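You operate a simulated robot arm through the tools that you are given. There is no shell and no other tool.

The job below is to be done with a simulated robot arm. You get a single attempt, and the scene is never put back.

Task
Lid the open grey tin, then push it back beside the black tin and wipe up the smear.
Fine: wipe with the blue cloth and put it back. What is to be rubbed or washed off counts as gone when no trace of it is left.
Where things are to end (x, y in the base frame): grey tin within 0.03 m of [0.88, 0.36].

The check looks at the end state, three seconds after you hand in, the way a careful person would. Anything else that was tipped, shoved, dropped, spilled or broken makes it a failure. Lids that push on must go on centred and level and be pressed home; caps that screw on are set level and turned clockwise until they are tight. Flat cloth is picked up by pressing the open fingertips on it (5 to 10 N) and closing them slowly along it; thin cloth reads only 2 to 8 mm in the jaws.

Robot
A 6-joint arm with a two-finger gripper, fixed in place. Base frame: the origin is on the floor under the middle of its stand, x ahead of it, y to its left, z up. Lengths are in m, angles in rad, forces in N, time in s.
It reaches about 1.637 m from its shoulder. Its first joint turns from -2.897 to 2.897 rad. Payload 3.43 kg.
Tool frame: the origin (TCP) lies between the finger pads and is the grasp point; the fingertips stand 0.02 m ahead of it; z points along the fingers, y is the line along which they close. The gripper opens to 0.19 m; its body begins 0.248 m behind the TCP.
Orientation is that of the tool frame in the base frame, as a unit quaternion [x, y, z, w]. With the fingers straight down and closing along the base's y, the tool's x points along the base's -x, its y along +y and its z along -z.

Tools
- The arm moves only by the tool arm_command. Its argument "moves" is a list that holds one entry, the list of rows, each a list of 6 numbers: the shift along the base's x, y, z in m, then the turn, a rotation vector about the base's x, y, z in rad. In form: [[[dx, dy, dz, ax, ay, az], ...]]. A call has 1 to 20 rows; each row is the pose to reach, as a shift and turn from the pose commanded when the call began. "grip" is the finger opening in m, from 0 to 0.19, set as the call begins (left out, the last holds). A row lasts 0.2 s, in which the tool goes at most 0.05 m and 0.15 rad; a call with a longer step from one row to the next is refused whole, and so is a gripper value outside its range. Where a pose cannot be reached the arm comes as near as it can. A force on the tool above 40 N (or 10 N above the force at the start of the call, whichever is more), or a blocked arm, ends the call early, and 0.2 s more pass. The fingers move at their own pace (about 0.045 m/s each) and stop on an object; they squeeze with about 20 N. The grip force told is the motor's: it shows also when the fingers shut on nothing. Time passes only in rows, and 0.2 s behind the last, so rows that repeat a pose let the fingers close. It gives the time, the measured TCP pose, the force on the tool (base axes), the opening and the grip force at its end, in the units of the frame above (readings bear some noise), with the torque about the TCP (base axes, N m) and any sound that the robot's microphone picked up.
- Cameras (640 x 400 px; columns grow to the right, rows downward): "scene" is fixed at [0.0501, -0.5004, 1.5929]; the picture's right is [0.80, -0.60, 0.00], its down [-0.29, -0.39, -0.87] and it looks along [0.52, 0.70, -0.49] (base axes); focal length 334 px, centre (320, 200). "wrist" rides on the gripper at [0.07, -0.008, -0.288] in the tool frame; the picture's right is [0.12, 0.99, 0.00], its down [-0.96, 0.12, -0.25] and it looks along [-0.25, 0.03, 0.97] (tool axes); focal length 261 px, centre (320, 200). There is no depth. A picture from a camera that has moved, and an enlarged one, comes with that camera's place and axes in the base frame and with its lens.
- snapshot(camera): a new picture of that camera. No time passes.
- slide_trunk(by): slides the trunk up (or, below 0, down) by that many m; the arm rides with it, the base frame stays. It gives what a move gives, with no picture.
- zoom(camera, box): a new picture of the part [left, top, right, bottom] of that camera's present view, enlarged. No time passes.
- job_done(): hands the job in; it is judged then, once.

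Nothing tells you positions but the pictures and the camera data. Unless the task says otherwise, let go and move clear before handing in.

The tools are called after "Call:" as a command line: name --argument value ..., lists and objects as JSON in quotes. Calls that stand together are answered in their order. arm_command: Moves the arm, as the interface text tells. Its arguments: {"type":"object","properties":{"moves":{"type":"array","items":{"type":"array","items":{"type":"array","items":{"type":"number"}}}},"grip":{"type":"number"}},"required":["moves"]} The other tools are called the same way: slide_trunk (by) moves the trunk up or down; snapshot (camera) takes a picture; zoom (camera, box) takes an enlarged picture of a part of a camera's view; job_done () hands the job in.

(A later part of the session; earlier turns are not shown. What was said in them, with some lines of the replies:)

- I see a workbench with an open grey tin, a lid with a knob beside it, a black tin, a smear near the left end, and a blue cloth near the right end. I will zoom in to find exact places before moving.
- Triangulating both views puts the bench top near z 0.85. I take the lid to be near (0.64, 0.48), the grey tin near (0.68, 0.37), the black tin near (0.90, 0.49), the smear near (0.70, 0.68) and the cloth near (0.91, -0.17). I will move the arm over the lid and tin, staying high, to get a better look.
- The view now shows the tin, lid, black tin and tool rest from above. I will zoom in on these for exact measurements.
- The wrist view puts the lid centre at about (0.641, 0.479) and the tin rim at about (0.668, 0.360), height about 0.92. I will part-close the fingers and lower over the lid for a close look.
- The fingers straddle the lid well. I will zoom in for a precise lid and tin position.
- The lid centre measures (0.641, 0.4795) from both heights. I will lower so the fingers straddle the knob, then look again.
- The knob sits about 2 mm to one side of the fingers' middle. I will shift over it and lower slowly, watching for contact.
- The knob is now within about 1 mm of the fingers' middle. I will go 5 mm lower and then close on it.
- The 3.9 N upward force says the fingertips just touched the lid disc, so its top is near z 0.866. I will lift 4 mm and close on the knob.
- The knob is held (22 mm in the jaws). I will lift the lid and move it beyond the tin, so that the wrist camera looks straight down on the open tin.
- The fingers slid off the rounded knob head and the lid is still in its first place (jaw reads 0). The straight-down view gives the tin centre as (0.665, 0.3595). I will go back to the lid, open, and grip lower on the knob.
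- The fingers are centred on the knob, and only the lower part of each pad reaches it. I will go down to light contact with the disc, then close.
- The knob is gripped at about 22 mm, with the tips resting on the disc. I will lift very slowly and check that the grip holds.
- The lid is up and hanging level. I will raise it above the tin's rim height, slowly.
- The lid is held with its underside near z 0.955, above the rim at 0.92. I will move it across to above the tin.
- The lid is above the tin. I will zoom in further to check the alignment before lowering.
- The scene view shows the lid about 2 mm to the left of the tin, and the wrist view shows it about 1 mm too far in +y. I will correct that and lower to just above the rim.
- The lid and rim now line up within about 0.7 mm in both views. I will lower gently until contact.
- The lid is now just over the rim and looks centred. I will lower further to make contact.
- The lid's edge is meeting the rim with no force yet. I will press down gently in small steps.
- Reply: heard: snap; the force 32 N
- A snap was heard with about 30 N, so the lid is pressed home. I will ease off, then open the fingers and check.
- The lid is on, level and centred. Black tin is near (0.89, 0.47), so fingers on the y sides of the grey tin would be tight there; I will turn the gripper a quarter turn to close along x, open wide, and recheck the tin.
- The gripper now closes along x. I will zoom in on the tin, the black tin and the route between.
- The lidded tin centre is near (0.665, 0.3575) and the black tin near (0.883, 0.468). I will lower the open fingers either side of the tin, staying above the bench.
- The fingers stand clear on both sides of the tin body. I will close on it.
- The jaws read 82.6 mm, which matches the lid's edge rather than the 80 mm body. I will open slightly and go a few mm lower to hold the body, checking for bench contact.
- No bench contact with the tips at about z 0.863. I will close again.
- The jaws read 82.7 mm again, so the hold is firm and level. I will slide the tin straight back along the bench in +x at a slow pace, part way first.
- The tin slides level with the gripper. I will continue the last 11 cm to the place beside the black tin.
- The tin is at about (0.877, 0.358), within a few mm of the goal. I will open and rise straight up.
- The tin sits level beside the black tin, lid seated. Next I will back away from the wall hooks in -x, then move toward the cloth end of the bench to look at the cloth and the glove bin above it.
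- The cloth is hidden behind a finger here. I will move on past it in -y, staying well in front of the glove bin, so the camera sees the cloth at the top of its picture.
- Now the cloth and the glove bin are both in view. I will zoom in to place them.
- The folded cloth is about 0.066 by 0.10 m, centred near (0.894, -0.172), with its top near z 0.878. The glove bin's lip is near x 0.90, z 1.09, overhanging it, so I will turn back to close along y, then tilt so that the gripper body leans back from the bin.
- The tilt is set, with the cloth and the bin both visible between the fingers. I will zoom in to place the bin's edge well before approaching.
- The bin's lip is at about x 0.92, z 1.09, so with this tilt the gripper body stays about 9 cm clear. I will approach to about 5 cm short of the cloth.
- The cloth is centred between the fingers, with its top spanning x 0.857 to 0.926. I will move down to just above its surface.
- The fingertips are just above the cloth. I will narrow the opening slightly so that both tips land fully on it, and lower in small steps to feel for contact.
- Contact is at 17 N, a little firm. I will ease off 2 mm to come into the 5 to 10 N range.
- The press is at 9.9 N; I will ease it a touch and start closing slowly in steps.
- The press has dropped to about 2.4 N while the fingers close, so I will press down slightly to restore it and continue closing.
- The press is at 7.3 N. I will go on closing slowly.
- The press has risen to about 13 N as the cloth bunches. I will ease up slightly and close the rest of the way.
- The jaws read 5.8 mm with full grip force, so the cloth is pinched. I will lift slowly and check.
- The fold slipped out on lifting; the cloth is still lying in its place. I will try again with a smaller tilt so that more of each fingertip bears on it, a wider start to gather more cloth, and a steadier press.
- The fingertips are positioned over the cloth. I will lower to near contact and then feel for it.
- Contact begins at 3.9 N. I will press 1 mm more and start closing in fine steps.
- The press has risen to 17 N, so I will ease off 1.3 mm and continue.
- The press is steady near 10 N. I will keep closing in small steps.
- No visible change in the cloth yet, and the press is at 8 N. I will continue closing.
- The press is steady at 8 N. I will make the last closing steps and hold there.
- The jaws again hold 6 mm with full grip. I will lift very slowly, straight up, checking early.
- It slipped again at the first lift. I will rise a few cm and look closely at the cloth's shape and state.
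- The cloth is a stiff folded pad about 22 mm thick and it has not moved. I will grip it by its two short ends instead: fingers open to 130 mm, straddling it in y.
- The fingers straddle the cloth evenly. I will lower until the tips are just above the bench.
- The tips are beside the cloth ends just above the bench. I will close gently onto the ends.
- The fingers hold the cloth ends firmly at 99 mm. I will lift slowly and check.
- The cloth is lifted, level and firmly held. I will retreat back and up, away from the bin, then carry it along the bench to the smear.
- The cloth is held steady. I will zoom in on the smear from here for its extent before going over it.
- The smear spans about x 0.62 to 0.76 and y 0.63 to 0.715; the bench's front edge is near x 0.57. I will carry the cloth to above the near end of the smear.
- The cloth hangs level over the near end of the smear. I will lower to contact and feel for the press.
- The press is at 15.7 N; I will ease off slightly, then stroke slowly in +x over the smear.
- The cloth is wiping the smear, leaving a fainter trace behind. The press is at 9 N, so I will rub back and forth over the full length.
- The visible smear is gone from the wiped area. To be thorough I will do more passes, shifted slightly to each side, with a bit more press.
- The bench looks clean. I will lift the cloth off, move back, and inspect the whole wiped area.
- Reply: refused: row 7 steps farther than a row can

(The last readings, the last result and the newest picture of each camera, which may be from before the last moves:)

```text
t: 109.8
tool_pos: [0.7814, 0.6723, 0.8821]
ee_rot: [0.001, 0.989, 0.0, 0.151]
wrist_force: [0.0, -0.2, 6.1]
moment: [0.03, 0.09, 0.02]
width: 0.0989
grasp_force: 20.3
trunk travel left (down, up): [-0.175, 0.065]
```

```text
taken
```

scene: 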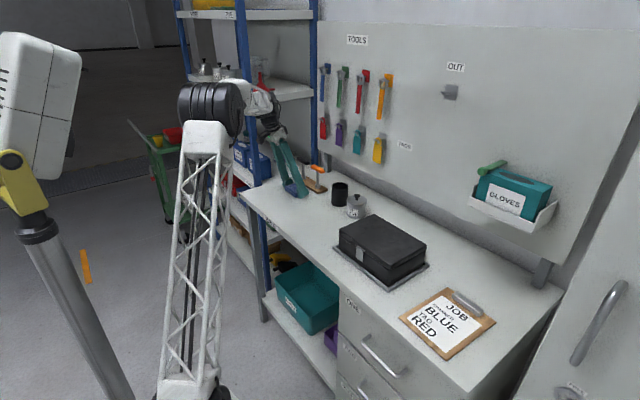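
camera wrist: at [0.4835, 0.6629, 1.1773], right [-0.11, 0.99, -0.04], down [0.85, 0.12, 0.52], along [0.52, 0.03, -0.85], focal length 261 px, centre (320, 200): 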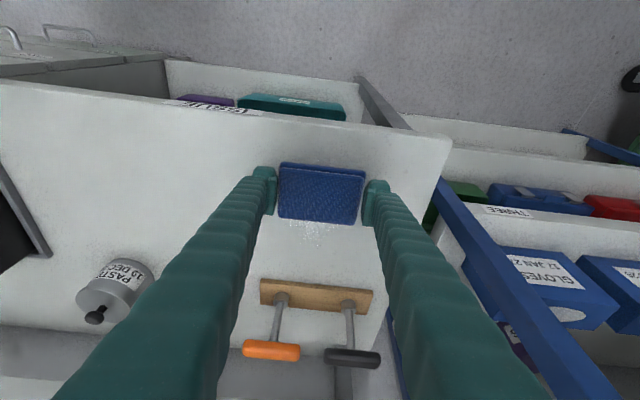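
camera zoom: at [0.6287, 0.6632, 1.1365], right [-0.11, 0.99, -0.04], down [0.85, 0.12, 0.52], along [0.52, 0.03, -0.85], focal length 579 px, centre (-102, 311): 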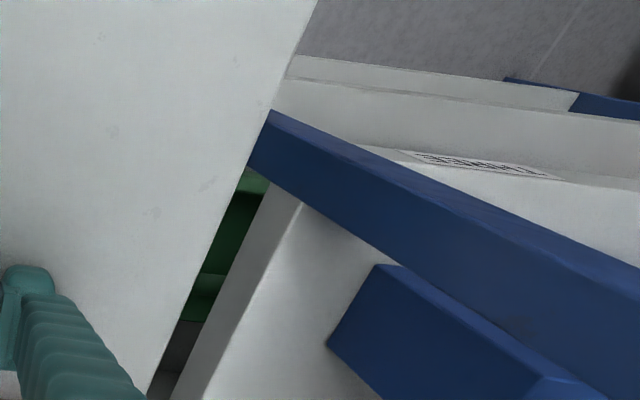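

The last call was refused because one step was too long. I will redo the lift with shorter steps.

Call:
arm_command --moves '[[[0, 0, 0.005, 0, 0, 0], [-0.005, 0, 0.02, 0, 0, 0], [-0.02, 0, 0.04, 0, 0, 0], [-0.04, 0, 0.065, 0, 0, 0], [-0.06, -0.01, 0.09, 0, 0, 0], [-0.07, -0.03, 0.115, 0, 0, 0], [-0.08, -0.055, 0.14, 0, 0, 0], [-0.08, -0.085, 0.165, 0, 0, 0], [-0.08, -0.12, 0.185, 0, 0, 0], [-0.08, -0.16, 0.19, 0, 0, 0], [-0.08, -0.2, 0.19, 0, 0, 0], [-0.08, -0.24, 0.19, 0, 0, 0], [-0.08, -0.27, 0.19, 0, 0, 0], [-0.08, -0.28, 0.19, 0, 0, 0], [-0.08, -0.28, 0.19, 0, 0, 0]]]'

Call:
zoom --camera "scene" --box '[235, 165, 335, 235]'

Call:
zoom --camera "wrist" --box '[380, 60, 640, 240]'

Call:
snapshot --camera "wrist"

```text
t: 113.0
tool_pos: [0.6998, 0.3917, 1.0712]
ee_rot: [0.001, 0.989, 0.0, 0.149]
wrist_force: [-0.2, -1.1, 0.0]
moment: [0.02, -0.01, 0.02]
width: 0.0988
grasp_force: 19.6
trunk travel left (down, up): [-0.175, 0.065]
```

```text
5.71 times, centred on (285, 200) of scene
camera zoom: at [0.0501, -0.5004, 1.5929], right [0.8, -0.6, 0.0], down [-0.29, -0.39, -0.87], along [0.52, 0.7, -0.49], focal length 1908 px, centre (520, 200)
```

zoom: 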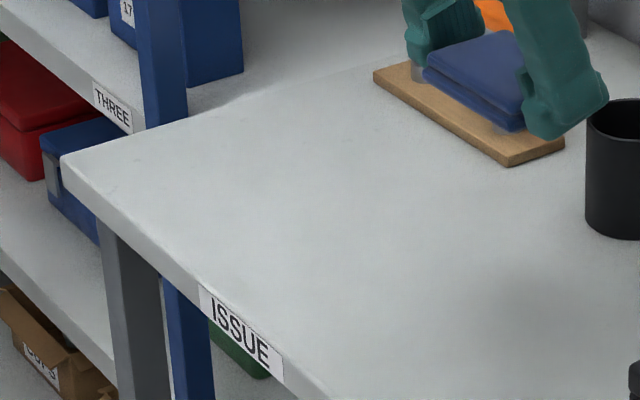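

```text
2.22 times, centred on (510, 150) of wrist
camera zoom: at [0.5485, 0.382, 1.3255], right [-0.11, 0.99, -0.04], down [0.85, 0.12, 0.52], along [0.52, 0.03, -0.85], focal length 579 px, centre (-102, 311)
```

zoom: 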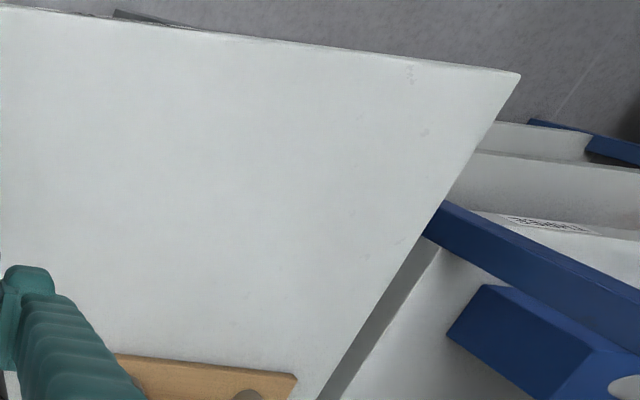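

```text
taken
camera wrist: at [0.5485, 0.382, 1.3255], right [-0.11, 0.99, -0.04], down [0.85, 0.12, 0.52], along [0.52, 0.03, -0.85], focal length 261 px, centre (320, 200)
```

wrist: 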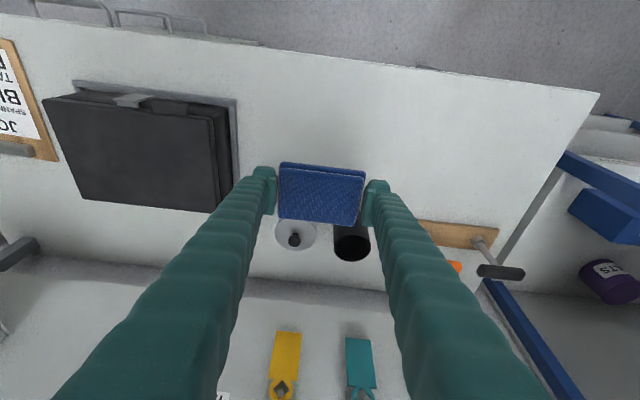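

The area looks clean. I will zoom in closer on where the smear was, to be sure no trace is left.

Call:
zoom --camera "wrist" --box '[400, 90, 560, 210]'

Call:
zoom --camera "scene" --box '[252, 178, 308, 213]'

```text
3.33 times, centred on (480, 150) of wrist
camera zoom: at [0.5485, 0.382, 1.3255], right [-0.11, 0.99, -0.04], down [0.85, 0.12, 0.52], along [0.52, 0.03, -0.85], focal length 869 px, centre (-213, 367)
```

zoom: 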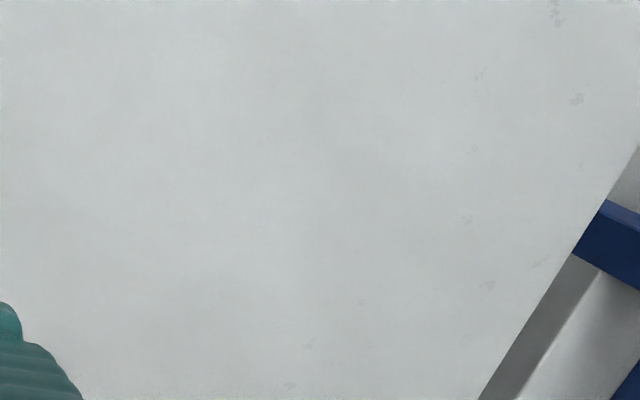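

```text
11.43 times, centred on (280, 196) of scene
camera zoom: at [0.0501, -0.5004, 1.5929], right [0.8, -0.6, 0.0], down [-0.29, -0.39, -0.87], along [0.52, 0.7, -0.49], focal length 3816 px, centre (777, 251)
```

zoom: 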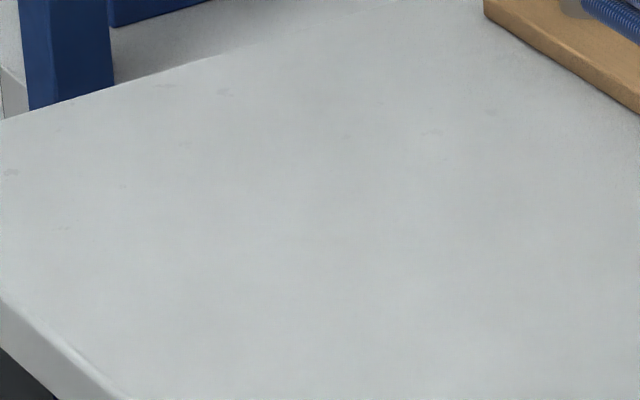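

No trace of the smear remains; the few dull grey scuffs were there before. I will carry the cloth back along the same route, starting with the run in -y.

Call:
arm_command --moves '[[[0, -0.015, 0, 0, 0, 0], [0, -0.045, 0, 0, 0, 0], [0, -0.085, 0, 0, 0, 0], [0, -0.125, 0, 0, 0, 0], [0, -0.165, 0, 0, 0, 0], [0, -0.205, 0, 0, 0, 0], [0, -0.245, 0, 0, 0, 0], [0, -0.285, 0, 0, 0, 0], [0, -0.325, 0, 0, 0, 0], [0, -0.365, 0, 0, 0, 0], [0, -0.405, 0, 0, 0, 0], [0, -0.445, 0, 0, 0, 0], [0, -0.485, 0, 0, 0, 0], [0, -0.52, 0, 0, 0, 0], [0, -0.548, 0, 0, 0, 0], [0, -0.566, 0, 0, 0, 0], [0, -0.566, 0, 0, 0, 0]]]'

Call:
snapshot --camera "scene"

Call:
snapshot --camera "wrist"

```text
t: 116.6
tool_pos: [0.7015, -0.1745, 1.0733]
ee_rot: [0.0, 0.989, 0.001, 0.15]
wrist_force: [0.1, 0.4, -0.9]
moment: [0.0, -0.01, -0.03]
width: 0.099
grasp_force: 20.5
trunk travel left (down, up): [-0.175, 0.065]
```

```text
taken
```

scene: 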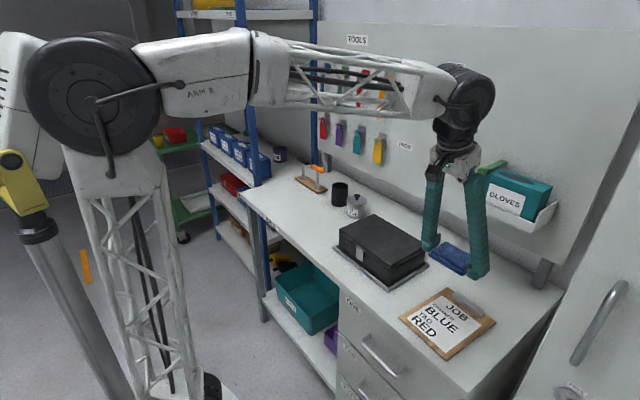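

```text
taken
camera wrist: at [0.5489, -0.184, 1.3269], right [-0.11, 0.99, -0.04], down [0.85, 0.12, 0.52], along [0.52, 0.03, -0.85], focal length 261 px, centre (320, 200)
```

wrist: 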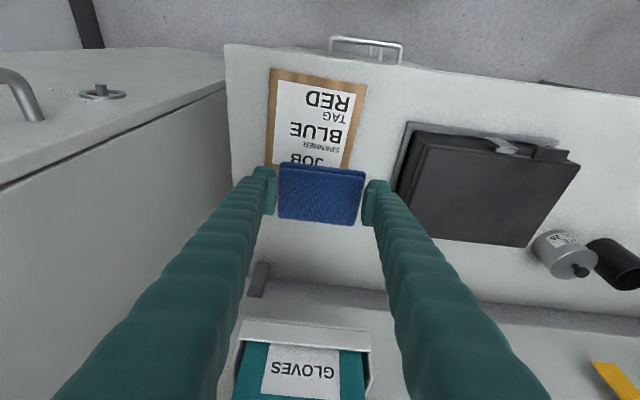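

The cloth is back in front of its place. I will follow the same diagonal in under the bin to just above the bench.

Call:
arm_command --moves '[[[0.01, 0, -0.01, 0, 0, 0], [0.03, 0, -0.025, 0, 0, 0], [0.055, 0, -0.047, 0, 0, 0], [0.08, 0, -0.07, 0, 0, 0], [0.105, 0, -0.094, 0, 0, 0], [0.13, 0, -0.118, 0, 0, 0], [0.155, 0, -0.142, 0, 0, 0], [0.175, 0, -0.16, 0, 0, 0], [0.1845, 0, -0.169, 0, 0, 0], [0.1845, 0, -0.169, 0, 0, 0]]]'

Call:
zoom --camera "scene" --box '[440, 240, 530, 310]'

Call:
zoom --camera "wrist" --box '[230, 130, 410, 250]'

```text
t: 118.8
tool_pos: [0.8842, -0.173, 0.9026]
ee_rot: [0.0, 0.989, 0.0, 0.15]
wrist_force: [-0.4, -0.6, 0.0]
moment: [0.0, 0.02, -0.03]
width: 0.0984
grasp_force: 20.3
trunk travel left (down, up): [-0.175, 0.065]
```

```text
5.71 times, centred on (485, 275) of scene
camera zoom: at [0.0501, -0.5004, 1.5929], right [0.8, -0.6, 0.0], down [-0.29, -0.39, -0.87], along [0.52, 0.7, -0.49], focal length 1908 px, centre (-623, -229)
```

zoom: 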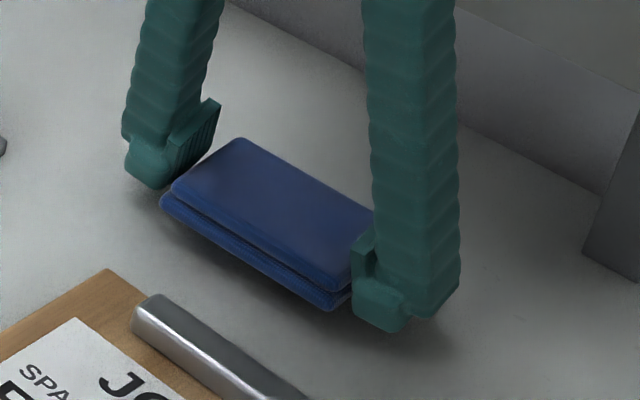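

```text
3.33 times, centred on (320, 190) of wrist
camera zoom: at [0.7331, -0.1825, 1.1573], right [-0.11, 0.99, -0.04], down [0.85, 0.12, 0.52], along [0.52, 0.03, -0.85], focal length 869 px, centre (320, 233)
```

zoom: 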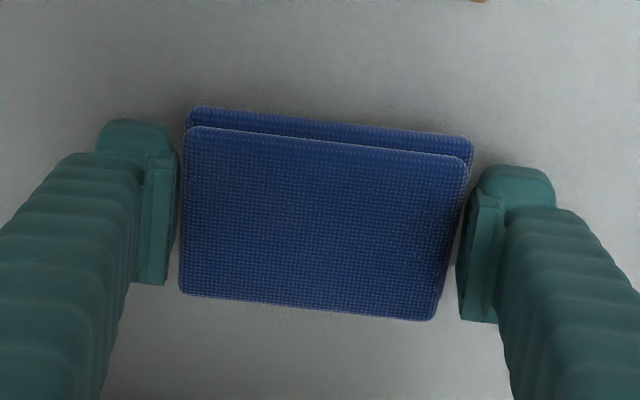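

The view matches how it was just after pickup. I will lower the last 2 cm onto its old spot.

Call:
arm_command --moves '[[[0.0005, 0, -0.006, 0, 0, 0], [0.001, 0, -0.011, 0, 0, 0], [0.002, 0, -0.015, 0, 0, 0], [0.002, 0, -0.018, 0, 0, 0], [0.002, 0, -0.0198, 0, 0, 0], [0.002, 0, -0.0198, 0, 0, 0]]]'

```text
t: 120.2
tool_pos: [0.8863, -0.1729, 0.8831]
ee_rot: [0.001, 0.989, 0.0, 0.15]
wrist_force: [0.1, -0.4, 0.1]
moment: [0.02, -0.02, -0.04]
width: 0.0986
grasp_force: 19.9
trunk travel left (down, up): [-0.175, 0.065]
```

Call:
arm_command --moves '[[[0, 0, -0.0007, 0, 0, 0], [0, 0, -0.0014, 0, 0, 0], [0, 0, -0.0014, 0, 0, 0]]]'

Call:
zoom --camera "scene" --box '[440, 240, 530, 310]'

```text
t: 121.0
tool_pos: [0.8868, -0.1741, 0.8826]
ee_rot: [0.0, 0.989, 0.0, 0.15]
wrist_force: [0.3, -0.2, 3.7]
moment: [0.0, 0.15, 0.04]
width: 0.0988
grasp_force: 19.6
trunk travel left (down, up): [-0.175, 0.065]
```

```text
5.71 times, centred on (485, 275) of scene
camera zoom: at [0.0501, -0.5004, 1.5929], right [0.8, -0.6, 0.0], down [-0.29, -0.39, -0.87], along [0.52, 0.7, -0.49], focal length 1908 px, centre (-623, -229)
```

zoom: 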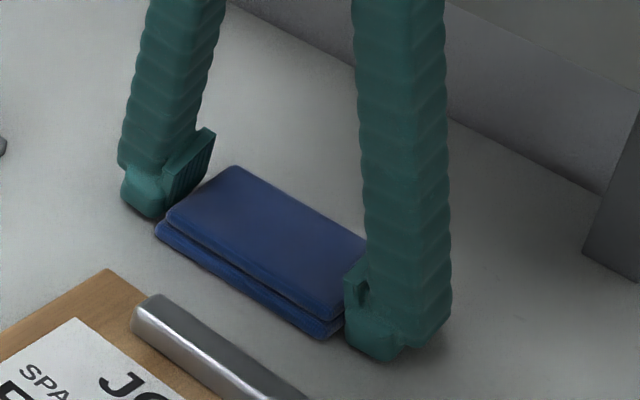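

The cloth rests on the bench with 3.7 N, right where it was. I will open the fingers, and then rise and back away.

Call:
arm_command --moves '[[[0, 0, 0, 0, 0, 0], [0, 0, 0.0005, 0, 0, 0], [0, 0, 0.001, 0, 0, 0], [0, 0, 0.001, 0, 0, 0], [0, 0, 0.001, 0, 0, 0]]]' --grip 0.13

Call:
arm_command --moves '[[[0, 0, 0.015, 0, 0, 0], [-0.005, 0, 0.035, 0, 0, 0], [-0.02, 0, 0.055, 0, 0, 0], [-0.045, 0, 0.08, 0, 0, 0], [-0.075, 0, 0.11, 0, 0, 0], [-0.105, 0, 0.14, 0, 0, 0], [-0.135, 0, 0.17, 0, 0, 0], [-0.165, 0, 0.19, 0, 0, 0], [-0.2, 0, 0.2, 0, 0, 0], [-0.2, 0, 0.2, 0, 0, 0]]]'

Call:
snapshot --camera "scene"

Call:
zoom --camera "scene" --box '[380, 230, 540, 330]'

Call:
snapshot --camera "wrist"

```text
t: 122.2
tool_pos: [0.8873, -0.1739, 0.8829]
ee_rot: [0.0, 0.989, 0.001, 0.15]
wrist_force: [0.1, 0.1, -0.7]
moment: [-0.03, 0.0, 0.01]
width: 0.1299
grasp_force: 0.0
trunk travel left (down, up): [-0.175, 0.065]
```

```text
t: 124.4
tool_pos: [0.6873, -0.1731, 1.0824]
ee_rot: [0.0, 0.989, 0.0, 0.15]
wrist_force: [0.0, 0.8, 0.5]
moment: [-0.03, 0.0, 0.04]
width: 0.1301
grasp_force: 0.0
trunk travel left (down, up): [-0.175, 0.065]
```

```text
taken
```

scene: 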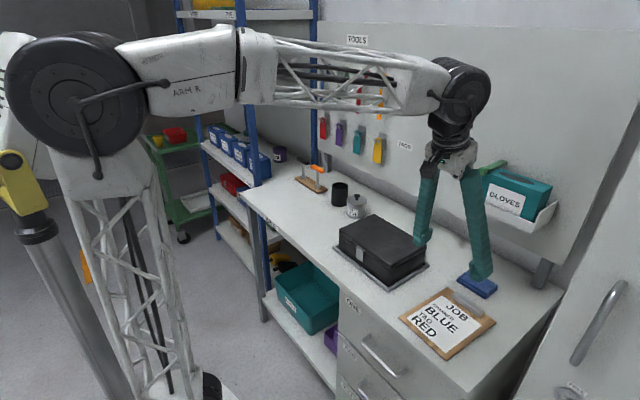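

```text
4.00 times, centred on (460, 280) of scene
camera zoom: at [0.0501, -0.5004, 1.5929], right [0.8, -0.6, 0.0], down [-0.29, -0.39, -0.87], along [0.52, 0.7, -0.49], focal length 1336 px, centre (-240, -120)
```

zoom: 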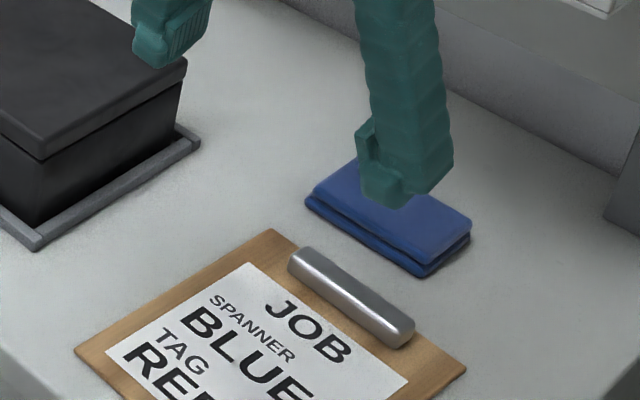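

```text
taken
camera wrist: at [0.5344, -0.1822, 1.3375], right [-0.11, 0.99, -0.04], down [0.85, 0.12, 0.52], along [0.52, 0.03, -0.85], focal length 261 px, centre (320, 200)
```

wrist: 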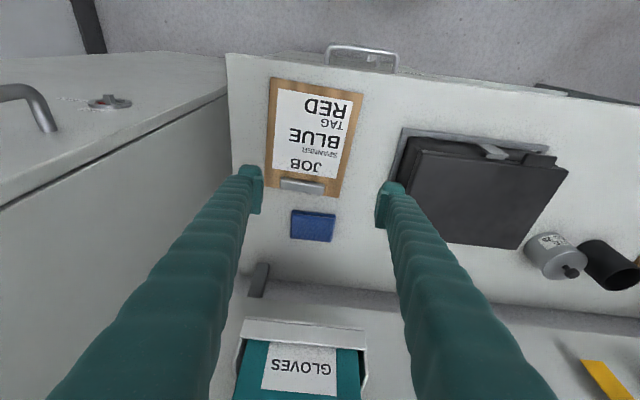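

The cloth is back within a few mm of its first place. I will bring the arm up and back, clear of everything, and straighten the tool for a final inspection.

Call:
arm_command --moves '[[[-0.03, 0, 0.02, 0, 0.06, 0], [-0.06, 0.01, 0.04, 0, 0.12, 0], [-0.09, 0.03, 0.06, 0, 0.18, 0], [-0.12, 0.06, 0.07, 0, 0.24, 0], [-0.15, 0.09, 0.08, 0, 0.3, 0], [-0.17, 0.13, 0.08, 0, 0.3, 0], [-0.18, 0.17, 0.08, 0, 0.3, 0], [-0.19, 0.21, 0.08, 0, 0.3, 0], [-0.19, 0.25, 0.08, 0, 0.3, 0], [-0.19, 0.29, 0.08, 0, 0.3, 0], [-0.19, 0.33, 0.08, 0, 0.3, 0], [-0.19, 0.37, 0.08, 0, 0.3, 0], [-0.19, 0.37, 0.08, 0, 0.3, 0]]]'

Call:
snapshot --camera "scene"

Call:
snapshot --camera "wrist"

Call:
zoom --camera "scene" --box '[240, 150, 400, 250]'

Call:
zoom --camera "scene" --box '[380, 230, 540, 330]'

Call:
zoom --camera "scene" --box '[325, 180, 389, 220]'

```text
t: 127.2
tool_pos: [0.4977, 0.1977, 1.1639]
ee_rot: [0.0, 1.0, 0.0, 0.001]
wrist_force: [-0.2, -0.5, 0.4]
moment: [0.01, 0.03, 0.01]
width: 0.1301
grasp_force: 0.1
trunk travel left (down, up): [-0.175, 0.065]
```

```text
taken
```

scene: 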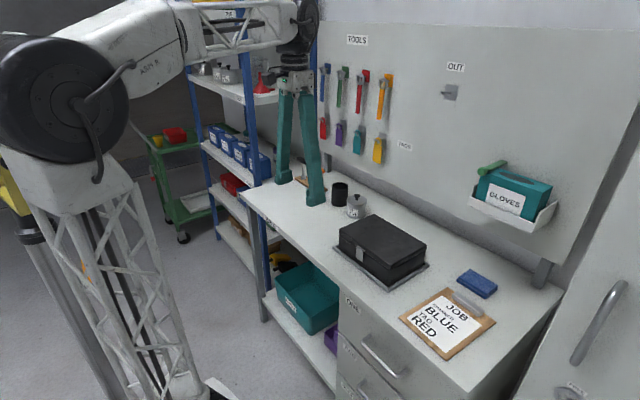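

```text
taken
camera wrist: at [0.4263, 0.1877, 1.4517], right [-0.12, 0.99, 0.0], down [0.96, 0.12, 0.25], along [0.25, 0.03, -0.97], focal length 261 px, centre (320, 200)
```

wrist: 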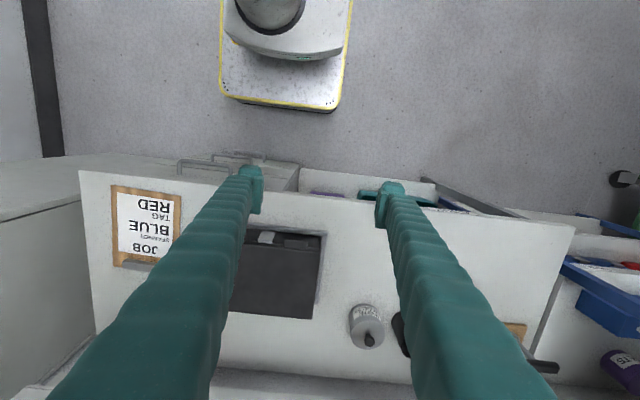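

```text
4.00 times, centred on (320, 200) of scene
camera zoom: at [0.0501, -0.5004, 1.5929], right [0.8, -0.6, 0.0], down [-0.29, -0.39, -0.87], along [0.52, 0.7, -0.49], focal length 1336 px, centre (320, 200)
```

zoom: 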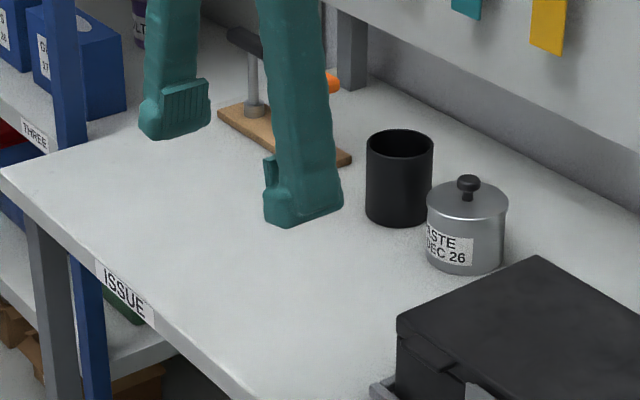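

```text
4.00 times, centred on (460, 280) of scene
camera zoom: at [0.0501, -0.5004, 1.5929], right [0.8, -0.6, 0.0], down [-0.29, -0.39, -0.87], along [0.52, 0.7, -0.49], focal length 1336 px, centre (-240, -120)
```

zoom: 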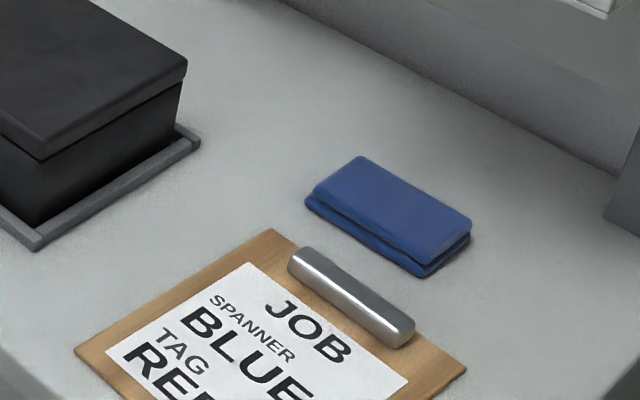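

```text
10.00 times, centred on (357, 200) of scene
camera zoom: at [0.0501, -0.5004, 1.5929], right [0.8, -0.6, 0.0], down [-0.29, -0.39, -0.87], along [0.52, 0.7, -0.49], focal length 3339 px, centre (-50, 200)
```

zoom: 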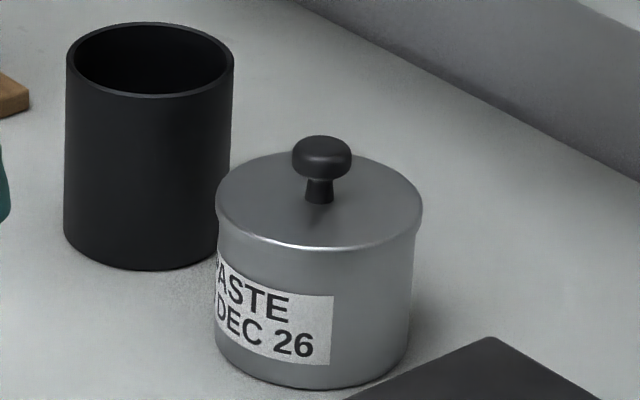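

Everything is in place. The lidded tin is level at about (0.88, 0.357) beside the black tin, the smear is fully gone, and the cloth is back where it lay. The arm is clear and holding nothing, so I am handing in.

Call:
job_done

```text
The job is handed in.
```

The job is handed in, and by my last pictures every part of it is done.

- **Tin:** the lid snapped on level and centred. The tin now stands at about (0.88, 0.357), beside the black tin and a few millimetres from the goal.
- **Smear:** I rubbed it off with the blue cloth, and close-up views of the spot showed no trace left. A few dull grey scuffs on the bench were there before I started.
- **Cloth:** it is back on its old spot, about 4 mm from where it first lay and still folded.

The first lift of the lid slipped off the knob, and two pinches of the cloth slipped, so I held the cloth by its ends instead. I saw nothing else shifted, tipped or spilled. The arm is clear and the gripper is empty.
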